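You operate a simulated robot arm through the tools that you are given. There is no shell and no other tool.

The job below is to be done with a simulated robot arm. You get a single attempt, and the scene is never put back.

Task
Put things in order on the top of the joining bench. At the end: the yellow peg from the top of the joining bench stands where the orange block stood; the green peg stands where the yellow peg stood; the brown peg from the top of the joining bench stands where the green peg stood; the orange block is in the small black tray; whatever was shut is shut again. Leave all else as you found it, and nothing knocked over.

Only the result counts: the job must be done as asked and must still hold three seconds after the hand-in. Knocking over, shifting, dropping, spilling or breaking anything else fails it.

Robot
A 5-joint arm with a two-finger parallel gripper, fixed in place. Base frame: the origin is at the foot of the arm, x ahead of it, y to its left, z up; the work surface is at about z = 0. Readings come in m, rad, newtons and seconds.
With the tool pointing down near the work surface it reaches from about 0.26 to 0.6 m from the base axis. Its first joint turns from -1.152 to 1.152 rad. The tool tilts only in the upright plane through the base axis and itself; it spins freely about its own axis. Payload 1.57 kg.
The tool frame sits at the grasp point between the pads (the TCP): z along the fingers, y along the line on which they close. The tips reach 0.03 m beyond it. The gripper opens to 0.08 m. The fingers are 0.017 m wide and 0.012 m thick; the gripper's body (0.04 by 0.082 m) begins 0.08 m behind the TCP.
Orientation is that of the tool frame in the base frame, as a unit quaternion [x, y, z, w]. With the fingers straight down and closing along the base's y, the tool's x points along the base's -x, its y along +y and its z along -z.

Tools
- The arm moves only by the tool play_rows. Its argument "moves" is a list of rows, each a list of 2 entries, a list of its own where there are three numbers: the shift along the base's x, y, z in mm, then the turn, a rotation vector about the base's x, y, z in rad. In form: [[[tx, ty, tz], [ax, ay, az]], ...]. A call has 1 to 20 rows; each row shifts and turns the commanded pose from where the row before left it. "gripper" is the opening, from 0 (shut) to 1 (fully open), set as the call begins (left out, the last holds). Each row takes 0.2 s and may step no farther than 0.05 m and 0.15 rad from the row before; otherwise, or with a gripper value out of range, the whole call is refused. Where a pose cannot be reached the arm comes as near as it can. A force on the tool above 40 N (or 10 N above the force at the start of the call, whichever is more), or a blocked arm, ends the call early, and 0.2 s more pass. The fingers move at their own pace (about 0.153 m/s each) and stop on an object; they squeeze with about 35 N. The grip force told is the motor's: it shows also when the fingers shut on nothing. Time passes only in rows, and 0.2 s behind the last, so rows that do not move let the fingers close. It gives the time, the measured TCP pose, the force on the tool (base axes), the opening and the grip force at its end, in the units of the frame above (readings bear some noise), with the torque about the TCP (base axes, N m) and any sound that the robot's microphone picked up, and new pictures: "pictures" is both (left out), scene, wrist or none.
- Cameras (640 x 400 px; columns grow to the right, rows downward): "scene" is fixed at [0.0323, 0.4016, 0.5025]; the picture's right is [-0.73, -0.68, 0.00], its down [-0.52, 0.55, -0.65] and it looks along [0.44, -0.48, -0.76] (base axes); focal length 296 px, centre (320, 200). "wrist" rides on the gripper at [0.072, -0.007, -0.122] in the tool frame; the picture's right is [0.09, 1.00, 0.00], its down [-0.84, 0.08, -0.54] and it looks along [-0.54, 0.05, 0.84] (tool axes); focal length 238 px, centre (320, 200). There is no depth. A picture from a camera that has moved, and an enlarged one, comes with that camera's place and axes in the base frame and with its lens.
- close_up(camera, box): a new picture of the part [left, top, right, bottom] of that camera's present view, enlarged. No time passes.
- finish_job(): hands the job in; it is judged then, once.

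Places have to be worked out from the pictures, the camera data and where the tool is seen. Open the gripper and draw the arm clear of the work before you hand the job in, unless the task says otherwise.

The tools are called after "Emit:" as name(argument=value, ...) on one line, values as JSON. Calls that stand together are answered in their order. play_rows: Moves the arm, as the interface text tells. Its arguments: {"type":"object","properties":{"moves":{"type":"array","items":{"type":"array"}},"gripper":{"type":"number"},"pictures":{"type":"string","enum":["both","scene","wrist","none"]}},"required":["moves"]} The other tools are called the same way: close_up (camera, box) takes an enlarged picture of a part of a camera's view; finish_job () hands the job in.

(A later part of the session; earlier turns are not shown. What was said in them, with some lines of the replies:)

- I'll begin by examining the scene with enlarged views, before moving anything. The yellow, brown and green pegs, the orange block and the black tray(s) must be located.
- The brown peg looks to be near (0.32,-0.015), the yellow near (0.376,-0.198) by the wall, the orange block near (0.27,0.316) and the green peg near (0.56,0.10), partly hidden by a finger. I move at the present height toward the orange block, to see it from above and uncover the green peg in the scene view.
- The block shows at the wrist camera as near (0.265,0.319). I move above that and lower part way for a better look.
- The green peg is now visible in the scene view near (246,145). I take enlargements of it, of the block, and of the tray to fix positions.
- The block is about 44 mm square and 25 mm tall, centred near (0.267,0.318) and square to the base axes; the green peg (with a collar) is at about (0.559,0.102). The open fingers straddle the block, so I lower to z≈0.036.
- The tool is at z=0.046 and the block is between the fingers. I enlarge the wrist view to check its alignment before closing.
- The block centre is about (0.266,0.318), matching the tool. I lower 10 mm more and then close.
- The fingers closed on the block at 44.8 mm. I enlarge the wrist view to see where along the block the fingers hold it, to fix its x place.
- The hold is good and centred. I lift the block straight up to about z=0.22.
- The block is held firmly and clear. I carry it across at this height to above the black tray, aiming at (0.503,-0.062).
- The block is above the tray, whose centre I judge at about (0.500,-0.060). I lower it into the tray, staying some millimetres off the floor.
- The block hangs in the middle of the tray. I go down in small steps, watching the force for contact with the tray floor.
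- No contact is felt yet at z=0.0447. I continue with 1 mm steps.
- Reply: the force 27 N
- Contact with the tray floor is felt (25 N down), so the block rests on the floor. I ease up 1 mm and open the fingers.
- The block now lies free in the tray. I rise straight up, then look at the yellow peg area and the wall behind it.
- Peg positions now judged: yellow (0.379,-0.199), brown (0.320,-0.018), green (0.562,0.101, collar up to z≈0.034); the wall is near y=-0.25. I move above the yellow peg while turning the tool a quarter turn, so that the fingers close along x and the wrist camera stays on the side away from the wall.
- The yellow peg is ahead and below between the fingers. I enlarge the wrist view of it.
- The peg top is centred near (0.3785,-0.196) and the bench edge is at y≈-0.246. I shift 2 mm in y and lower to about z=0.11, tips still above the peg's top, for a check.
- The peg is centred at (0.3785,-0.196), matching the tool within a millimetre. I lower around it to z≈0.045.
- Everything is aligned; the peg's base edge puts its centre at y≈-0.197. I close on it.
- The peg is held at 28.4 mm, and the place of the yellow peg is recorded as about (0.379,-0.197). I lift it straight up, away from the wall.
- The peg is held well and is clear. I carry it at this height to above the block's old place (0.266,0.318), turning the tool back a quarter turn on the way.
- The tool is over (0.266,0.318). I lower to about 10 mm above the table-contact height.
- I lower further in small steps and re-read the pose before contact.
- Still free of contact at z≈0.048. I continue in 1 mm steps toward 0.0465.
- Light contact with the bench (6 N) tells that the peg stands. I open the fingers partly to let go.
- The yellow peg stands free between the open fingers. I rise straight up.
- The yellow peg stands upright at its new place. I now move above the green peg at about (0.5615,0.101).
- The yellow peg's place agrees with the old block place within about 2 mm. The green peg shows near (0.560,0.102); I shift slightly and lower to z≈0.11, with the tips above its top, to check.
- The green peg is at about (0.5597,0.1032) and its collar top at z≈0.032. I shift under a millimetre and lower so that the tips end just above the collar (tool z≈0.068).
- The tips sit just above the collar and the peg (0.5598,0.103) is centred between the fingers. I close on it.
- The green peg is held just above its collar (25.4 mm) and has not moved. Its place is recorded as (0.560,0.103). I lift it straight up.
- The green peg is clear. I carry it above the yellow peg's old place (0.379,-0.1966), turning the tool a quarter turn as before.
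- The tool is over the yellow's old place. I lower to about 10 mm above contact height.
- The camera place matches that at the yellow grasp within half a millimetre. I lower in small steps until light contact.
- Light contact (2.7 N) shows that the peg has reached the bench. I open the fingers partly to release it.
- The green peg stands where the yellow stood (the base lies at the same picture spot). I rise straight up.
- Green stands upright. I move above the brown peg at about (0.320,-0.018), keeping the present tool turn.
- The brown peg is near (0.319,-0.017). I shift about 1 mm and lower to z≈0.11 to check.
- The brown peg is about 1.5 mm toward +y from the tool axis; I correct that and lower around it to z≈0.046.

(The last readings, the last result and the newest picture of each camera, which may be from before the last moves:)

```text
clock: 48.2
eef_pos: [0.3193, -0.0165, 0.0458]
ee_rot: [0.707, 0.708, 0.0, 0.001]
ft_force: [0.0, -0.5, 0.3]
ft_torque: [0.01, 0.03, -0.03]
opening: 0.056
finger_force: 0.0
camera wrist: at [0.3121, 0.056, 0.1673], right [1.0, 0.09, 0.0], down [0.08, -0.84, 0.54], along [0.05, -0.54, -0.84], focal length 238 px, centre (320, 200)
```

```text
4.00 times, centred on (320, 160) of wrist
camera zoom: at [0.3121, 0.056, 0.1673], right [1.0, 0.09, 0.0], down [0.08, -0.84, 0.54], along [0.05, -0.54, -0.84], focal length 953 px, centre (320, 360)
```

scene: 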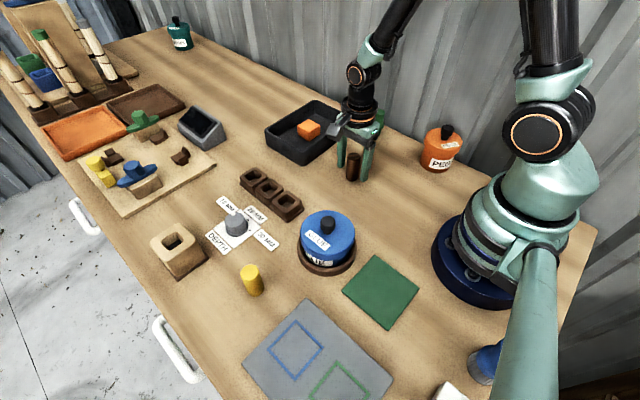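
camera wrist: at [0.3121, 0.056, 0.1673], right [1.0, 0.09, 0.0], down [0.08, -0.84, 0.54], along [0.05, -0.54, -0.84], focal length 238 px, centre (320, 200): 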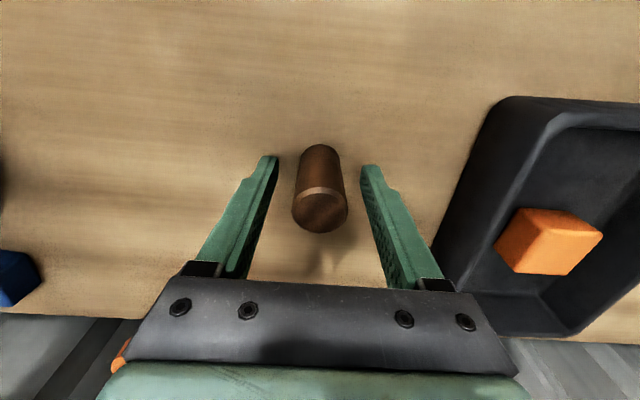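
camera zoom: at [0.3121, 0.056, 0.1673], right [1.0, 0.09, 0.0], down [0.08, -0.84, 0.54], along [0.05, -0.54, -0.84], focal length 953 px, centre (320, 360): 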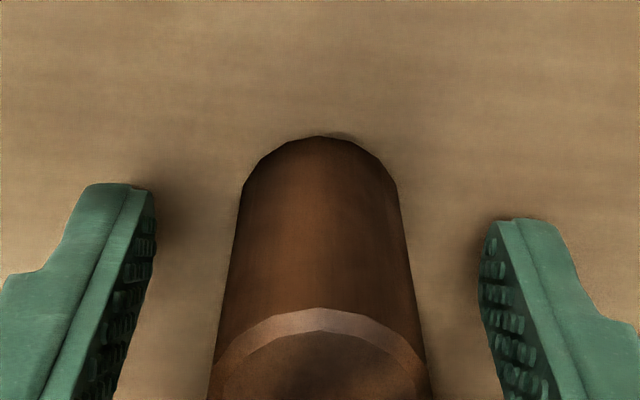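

The peg is centred within 1 mm. I correct by half a millimetre and close on it.

Emit:
play_rows(moves=[[[0, -0.6, 0], [0, 0, 0]], [[0, 0, 0], [0, 0, 0]]], pictures="none")

Emit:
play_rows(moves=[[[0, 0, 0], [0, 0, 0]], [[0, 0, 0], [0, 0, 0]], [[0, 0, 0], [0, 0, 0]]], gripper=0.0, pictures="wrist")

Emit:
close_up(camera="wrist", box=[240, 110, 400, 210])

```text
clock: 48.8
eef_pos: [0.3189, -0.0159, 0.0456]
ee_rot: [0.707, 0.707, 0.0, 0.0]
ft_force: [0.5, 0.7, 0.9]
ft_torque: [-0.01, 0.0, -0.04]
opening: 0.0557
finger_force: 0.1
```

```text
clock: 49.6
eef_pos: [0.3206, -0.016, 0.0453]
ee_rot: [0.707, 0.707, 0.0, 0.0]
ft_force: [-0.3, -0.3, 0.1]
ft_torque: [0.01, -0.01, -0.01]
opening: 0.0281
finger_force: 34.4
camera wrist: at [0.3119, 0.0554, 0.1676], right [1.0, 0.09, 0.0], down [0.08, -0.84, 0.54], along [0.05, -0.54, -0.84], focal length 238 px, centre (320, 200)
```

wrist: 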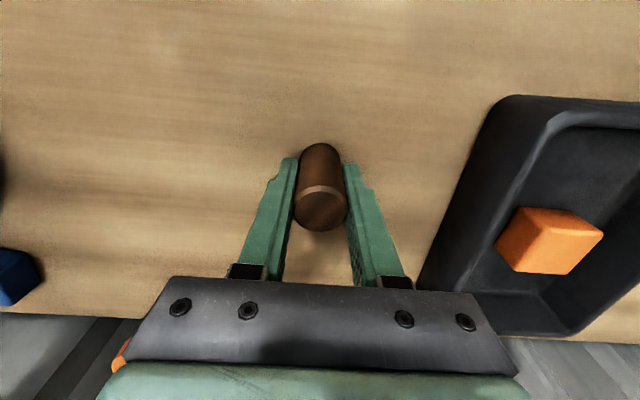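

```text
4.00 times, centred on (320, 160) of wrist
camera zoom: at [0.3119, 0.0554, 0.1676], right [1.0, 0.09, 0.0], down [0.08, -0.84, 0.54], along [0.05, -0.54, -0.84], focal length 953 px, centre (320, 360)
```

zoom: 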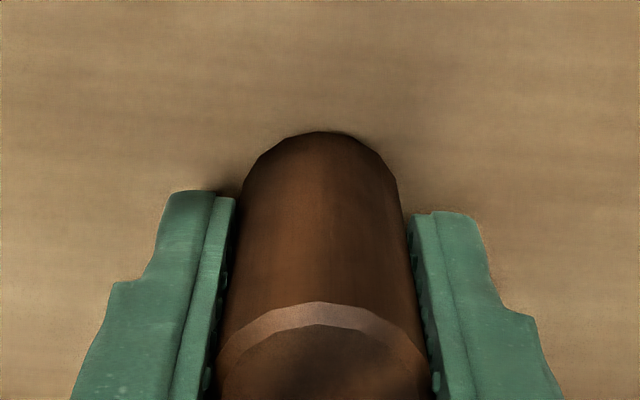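

The brown peg is held at 28.1 mm. I lift it straight up.

Emit:
play_rows(moves=[[[0, 0, 15], [0, 0, 0]], [[0, 0, 40], [0, 0, 0]], [[0, 0, 45], [0, 0, 0]], [[0, 0, 45], [0, 0, 0]], [[0, 0, 35], [0, 0, 0]], [[0, 0, 0], [0, 0, 0]]], pictures="scene")

Emit:
play_rows(moves=[[[21.9, 10.9, 0], [0, 0, 0.1428]], [[21.9, 10.9, 0], [0, 0, 0.1428]], [[21.9, 10.9, 0], [0, 0, 0.1428]], [[21.9, 10.9, 0], [0, 0, 0.1428]], [[21.9, 10.9, 0], [0, 0, 0.1428]], [[21.9, 10.9, 0], [0, 0, 0.1428]], [[21.9, 10.9, 0], [0, 0, 0.1428]], [[21.9, 10.9, 0], [0, 0, 0.1428]], [[21.9, 10.9, 0], [0, 0, 0.1428]], [[21.9, 10.9, 0], [0, 0, 0.1428]], [[21.5, 10.6, 0], [0, 0, 0.1428]], [[0, 0, 0], [0, 0, 0]], [[0, 0, 0], [0, 0, 0]]], pictures="both")

```text
clock: 51.0
eef_pos: [0.3189, -0.0152, 0.2247]
ee_rot: [0.707, 0.707, 0.001, 0.001]
ft_force: [0.6, -0.2, 0.0]
ft_torque: [0.03, -0.02, 0.04]
opening: 0.028
finger_force: 35.3
```

scene: 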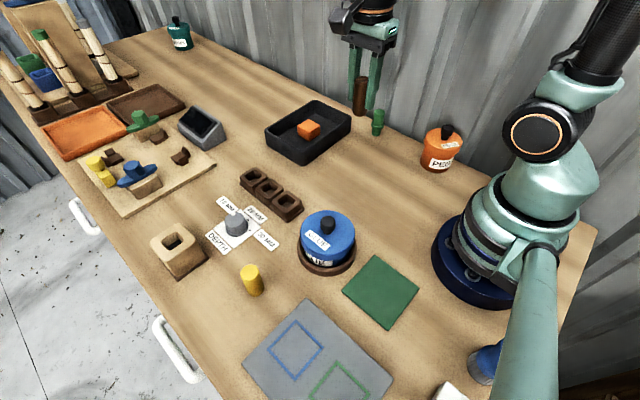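

```text
clock: 53.8
eef_pos: [0.561, 0.1048, 0.2272]
ee_rot: [0.0, 1.0, 0.0, 0.0]
ft_force: [-0.8, -0.4, -0.2]
ft_torque: [-0.04, -0.01, -0.03]
opening: 0.0284
finger_force: 35.0
camera wrist: at [0.487, 0.0972, 0.3485], right [-0.09, 1.0, 0.0], down [0.84, 0.08, 0.54], along [0.54, 0.05, -0.84], focal length 238 px, centre (320, 200)
```

scene: 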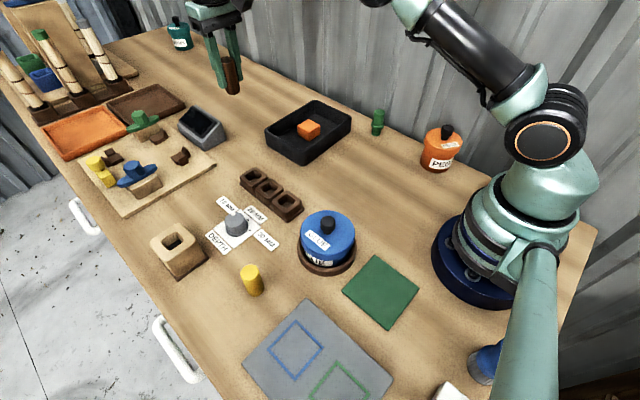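
wrist: 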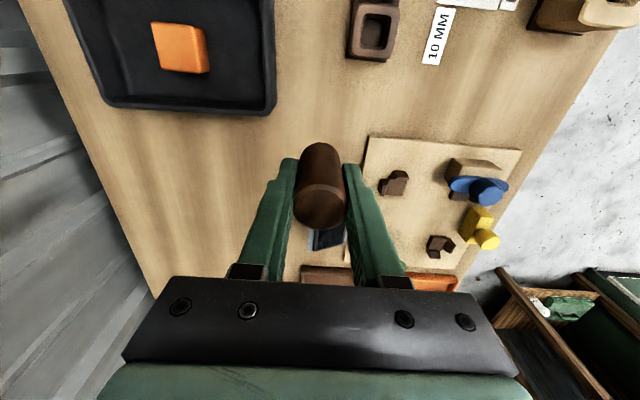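

The brown peg is over the green's old place (0.560,0.103). I lower to about 10 mm above contact.

Emit:
play_rows(moves=[[[0, 0, -45], [0, 0, 0]], [[0, 0, -45], [0, 0, 0]], [[0, 0, -40], [0, 0, 0]], [[0, 0, -25], [0, 0, 0]], [[0, 0, -15], [0, 0, 0]], [[0, 0, 0], [0, 0, 0]]], pictures="both")

Emit:
close_up(camera="scene", box=[206, 115, 286, 165])

```text
clock: 55.2
eef_pos: [0.5592, 0.1033, 0.0577]
ee_rot: [0.0, 1.0, 0.0, 0.0]
ft_force: [0.0, -0.6, -0.1]
ft_torque: [-0.01, -0.01, -0.04]
opening: 0.0282
finger_force: 35.0
camera wrist: at [0.487, 0.0968, 0.1786], right [-0.09, 1.0, 0.0], down [0.84, 0.08, 0.54], along [0.54, 0.05, -0.84], focal length 238 px, centre (320, 200)
```

scene: 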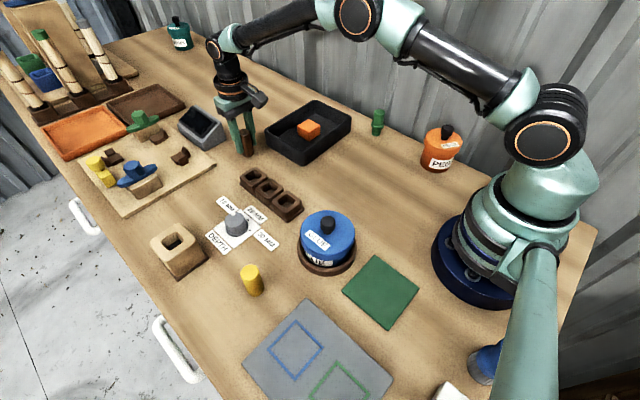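
wrist: 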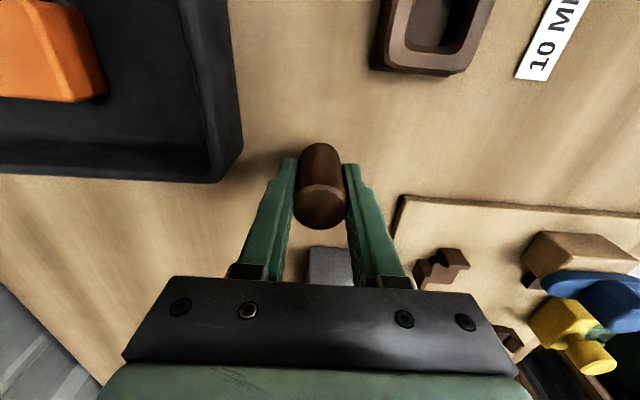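

```text
8.00 times, centred on (246, 140) of scene
camera zoom: at [0.0323, 0.4016, 0.5025], right [-0.73, -0.68, 0.0], down [-0.52, 0.55, -0.65], along [0.44, -0.48, -0.76], focal length 2368 px, centre (912, 680)
```

zoom: 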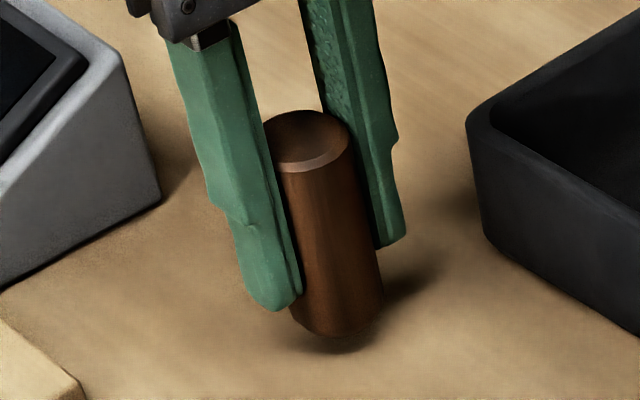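

The place agrees with the green grasp within a millimetre; I add half a millimetre in x and go down in small steps.

Emit:
play_rows(moves=[[[0.5, -0.3, -5], [0, 0, 0]], [[0, 0, -3], [0, 0, 0]], [[0, 0, -1], [0, 0, 0]], [[0, 0, 0], [0, 0, 0]]], pictures="none")

Emit:
play_rows(moves=[[[0, 0, -1], [0, 0, 0]], [[0, 0, 0], [0, 0, 0]]], pictures="none")

```text
clock: 56.2
eef_pos: [0.5609, 0.1023, 0.0476]
ee_rot: [0.0, 1.0, 0.0, 0.0]
ft_force: [0.7, -0.1, 3.1]
ft_torque: [-0.05, 0.0, -0.03]
opening: 0.0282
finger_force: 34.6
```

```text
clock: 56.8
eef_pos: [0.5604, 0.1032, 0.0469]
ee_rot: [0.0, 1.0, 0.001, 0.0]
ft_force: [-6.1, -1.1, 16.3]
ft_torque: [-0.07, 0.27, 0.01]
opening: 0.0281
finger_force: 35.1
```

The peg is pressed on the bench with 16 N. I ease up 0.8 mm and open the fingers.

Emit:
play_rows(moves=[[[0, 0, 0.8], [0, 0, 0]], [[0, 0, 0], [0, 0, 0]]], pictures="none")

Emit:
play_rows(moves=[[[0, 0, 0], [0, 0, 0]], [[0, 0, 0], [0, 0, 0]], [[0, 0, 0], [0, 0, 0]]], gripper=0.7, pictures="both")

Emit:
close_up(camera="wrist", box=[240, 110, 400, 210])

Emit:
close_up(camera="scene", box=[206, 115, 286, 165])

```text
clock: 57.4
eef_pos: [0.5612, 0.1037, 0.0478]
ee_rot: [-0.001, 1.0, -0.001, 0.001]
ft_force: [1.4, -0.7, 10.2]
ft_torque: [-0.03, 0.01, 0.01]
opening: 0.0281
finger_force: 35.0
```

```text
clock: 58.2
eef_pos: [0.5603, 0.1033, 0.047]
ee_rot: [0.001, 1.0, 0.0, -0.001]
ft_force: [0.9, -0.1, 0.4]
ft_torque: [-0.04, 0.0, -0.01]
opening: 0.056
finger_force: 0.0
camera wrist: at [0.4873, 0.0964, 0.1689], right [-0.09, 1.0, 0.0], down [0.84, 0.08, 0.54], along [0.54, 0.05, -0.84], focal length 238 px, centre (320, 200)
```

scene: 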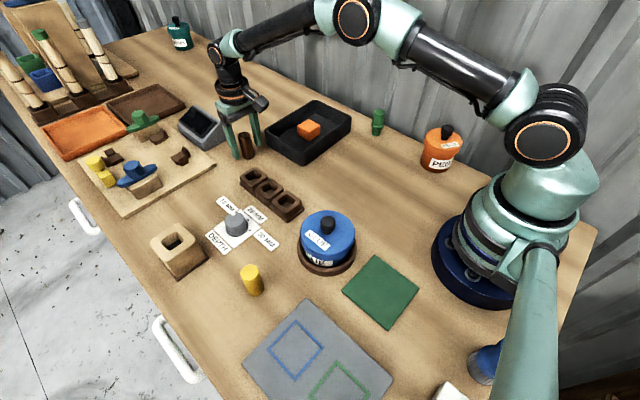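
wrist: 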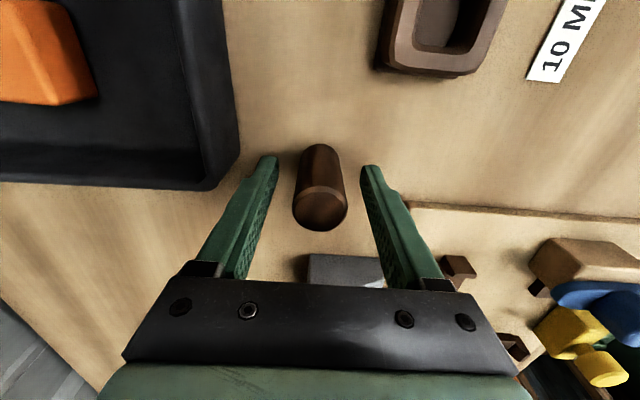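

```text
4.00 times, centred on (320, 160) of wrist
camera zoom: at [0.4873, 0.0964, 0.1689], right [-0.09, 1.0, 0.0], down [0.84, 0.08, 0.54], along [0.54, 0.05, -0.84], focal length 953 px, centre (320, 360)
```

zoom: 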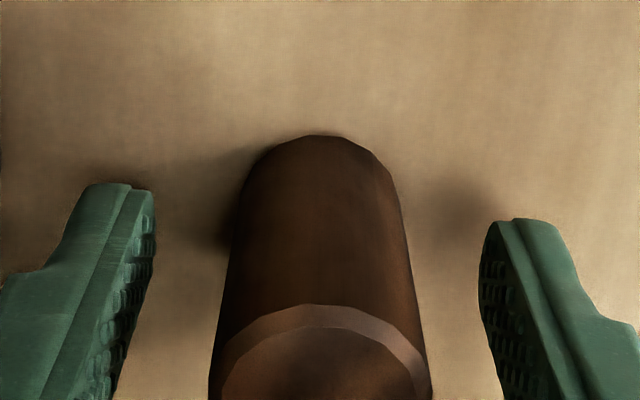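

```text
8.00 times, centred on (246, 140) of scene
camera zoom: at [0.0323, 0.4016, 0.5025], right [-0.73, -0.68, 0.0], down [-0.52, 0.55, -0.65], along [0.44, -0.48, -0.76], focal length 2368 px, centre (912, 680)
```

zoom: 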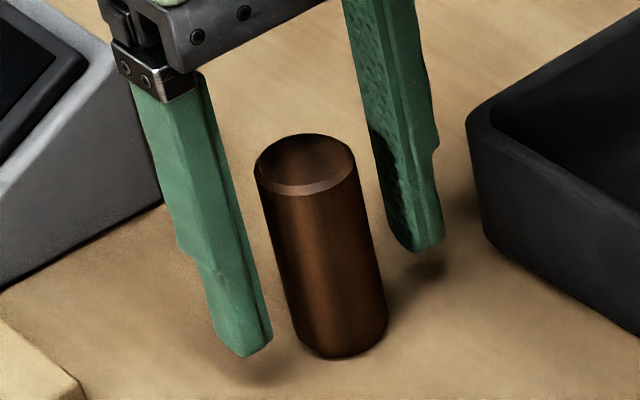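

The brown peg stands exactly where the green one stood. I rise straight up, and then look over the whole bench.

Emit:
play_rows(moves=[[[0, 0, 25], [0, 0, 0]], [[0, 0, 45], [0, 0, 0]], [[0, 0, 45], [0, 0, 0]], [[0, 0, 45], [0, 0, 0]], [[0, 0, 20], [0, 0, 0]], [[0, 0, 0], [0, 0, 0]]], pictures="both")

Emit:
close_up(camera="scene", box=[60, 100, 260, 225])

Emit:
close_up(camera="wrist", box=[290, 90, 530, 300])

```text
clock: 59.6
eef_pos: [0.5602, 0.1034, 0.2282]
ee_rot: [0.0, 1.0, 0.0, 0.001]
ft_force: [-0.2, -0.1, -0.6]
ft_torque: [-0.03, -0.02, -0.03]
opening: 0.056
finger_force: 0.0
camera wrist: at [0.4884, 0.0966, 0.3496], right [-0.09, 1.0, 0.0], down [0.84, 0.08, 0.54], along [0.54, 0.05, -0.84], focal length 238 px, centre (320, 200)
```

scene: 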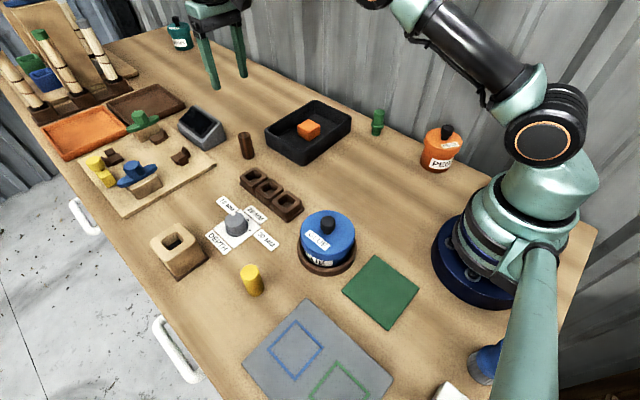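
wrist: 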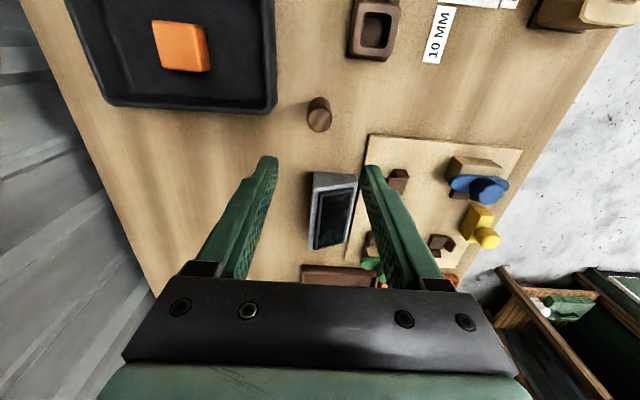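

```text
3.20 times, centred on (160, 162) of scene
camera zoom: at [0.0323, 0.4016, 0.5025], right [-0.73, -0.68, 0.0], down [-0.52, 0.55, -0.65], along [0.44, -0.48, -0.76], focal length 947 px, centre (832, 320)
```

zoom: 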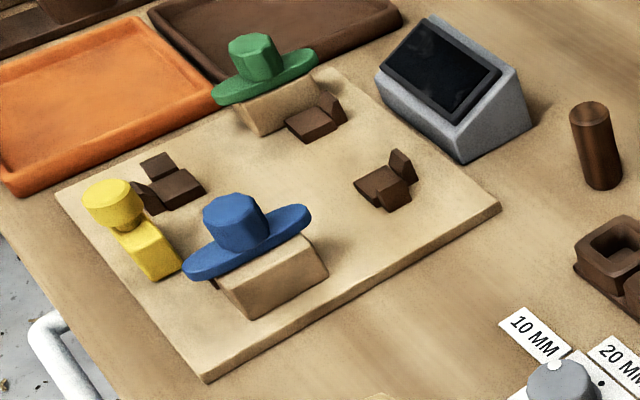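

```text
1.90 times, centred on (410, 195) of wrist
camera zoom: at [0.4884, 0.0966, 0.3496], right [-0.09, 1.0, 0.0], down [0.84, 0.08, 0.54], along [0.54, 0.05, -0.84], focal length 454 px, centre (149, 210)
```

zoom: 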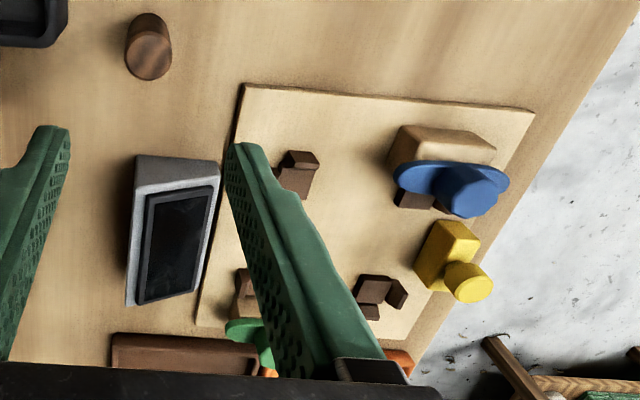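

All four pieces are in their new places, and the things on the clamp board are not pegs and are untouched. I open the gripper fully and draw the arm back to its starting place, clear above the work.

Emit:
play_rows(moves=[[[0, 0, 20], [0, 0, 0]], [[-42, 17, 2], [0, 0, 0]], [[-42, 17, 2], [0, 0, 0]], [[-42, 17, 2], [0, 0, 0]], [[-42, 17, 2], [0, 0, 0]], [[-42, 17, 2], [0, 0, 0]], [[-42, 17, 2], [0, 0, 0]], [[0, 0, 0], [0, 0, 0]], [[0, 0, 0], [0, 0, 0]]], gripper=1.0, pictures="both")

Emit:
close_up(camera="scene", box=[200, 80, 460, 310])

Emit:
close_up(camera="scene", box=[214, 250, 294, 300])

```text
clock: 61.6
eef_pos: [0.3092, 0.2056, 0.2585]
ee_rot: [0.0, 1.0, 0.0, 0.0]
ft_force: [0.0, -0.9, -0.3]
ft_torque: [-0.02, 0.0, -0.01]
opening: 0.0799
finger_force: 0.1
camera wrist: at [0.2355, 0.1987, 0.3813], right [-0.09, 1.0, 0.0], down [0.84, 0.08, 0.54], along [0.54, 0.05, -0.84], focal length 238 px, centre (320, 200)
```

scene: 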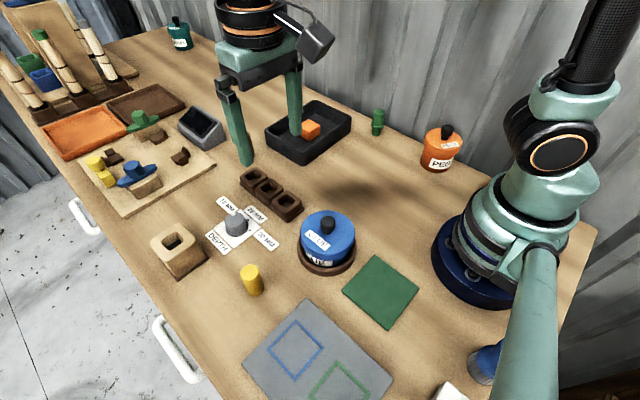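
wrist: 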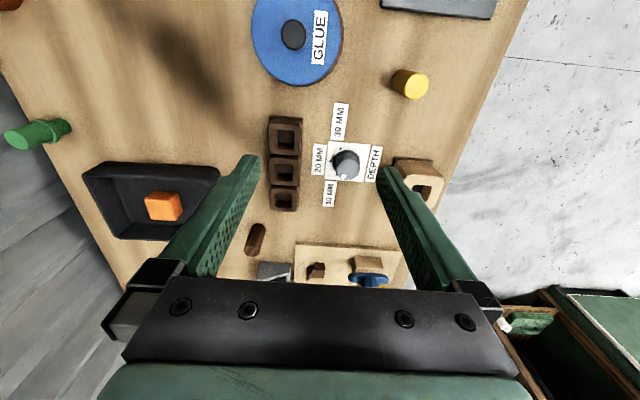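

```text
1.74 times, centred on (330, 195) of scene
camera zoom: at [0.0323, 0.4016, 0.5025], right [-0.73, -0.68, 0.0], down [-0.52, 0.55, -0.65], along [0.44, -0.48, -0.76], focal length 515 px, centre (303, 209)
```

zoom: 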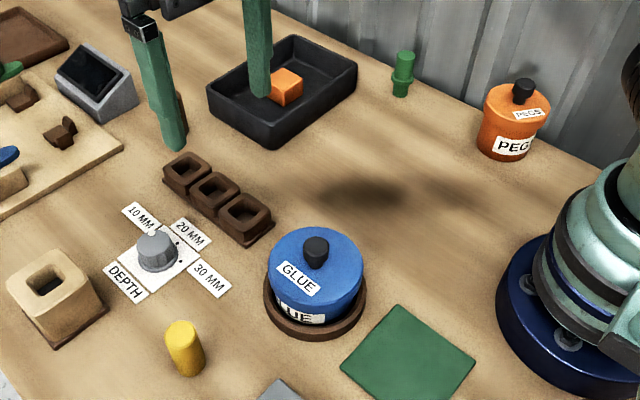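

```text
8.00 times, centred on (254, 275) of scene
camera zoom: at [0.0323, 0.4016, 0.5025], right [-0.73, -0.68, 0.0], down [-0.52, 0.55, -0.65], along [0.44, -0.48, -0.76], focal length 2368 px, centre (848, -400)
```

zoom: 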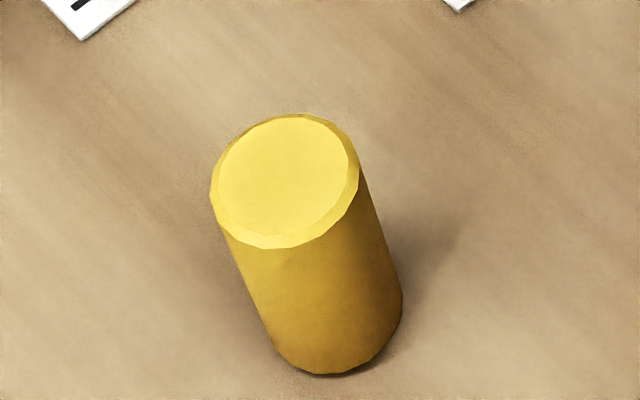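

The end view shows the yellow peg standing at the block's old place, green at the yellow's, brown at the green's, and the block in the black tray. The jars are still lidded, nothing else has moved, and the arm is clear with its gripper open, so I hand the job in.

Emit:
finish_job()

```text
The job is handed in.
```

The job is handed in. By my last pictures the bench was in the order asked; the tool gave no verdict beyond confirming the hand-in.

| Piece | Where it is now | Check |
|---|---|---|
| Orange block | On the floor of the black tray, near the middle | Set down on contact with the tray floor |
| Yellow peg | Where the orange block stood | Within about 2 mm of my estimate of the block's place |
| Green peg | Where the yellow peg stood | Base lies at the same picture spot as the yellow's did |
| Brown peg | Where the green peg stood | Base and top match the green's picture spots |

All three pegs were upright after release. I opened nothing, and both jars still have their lids on. I saw nothing else moved or knocked over. The arm is back near its starting pose with the gripper fully open.
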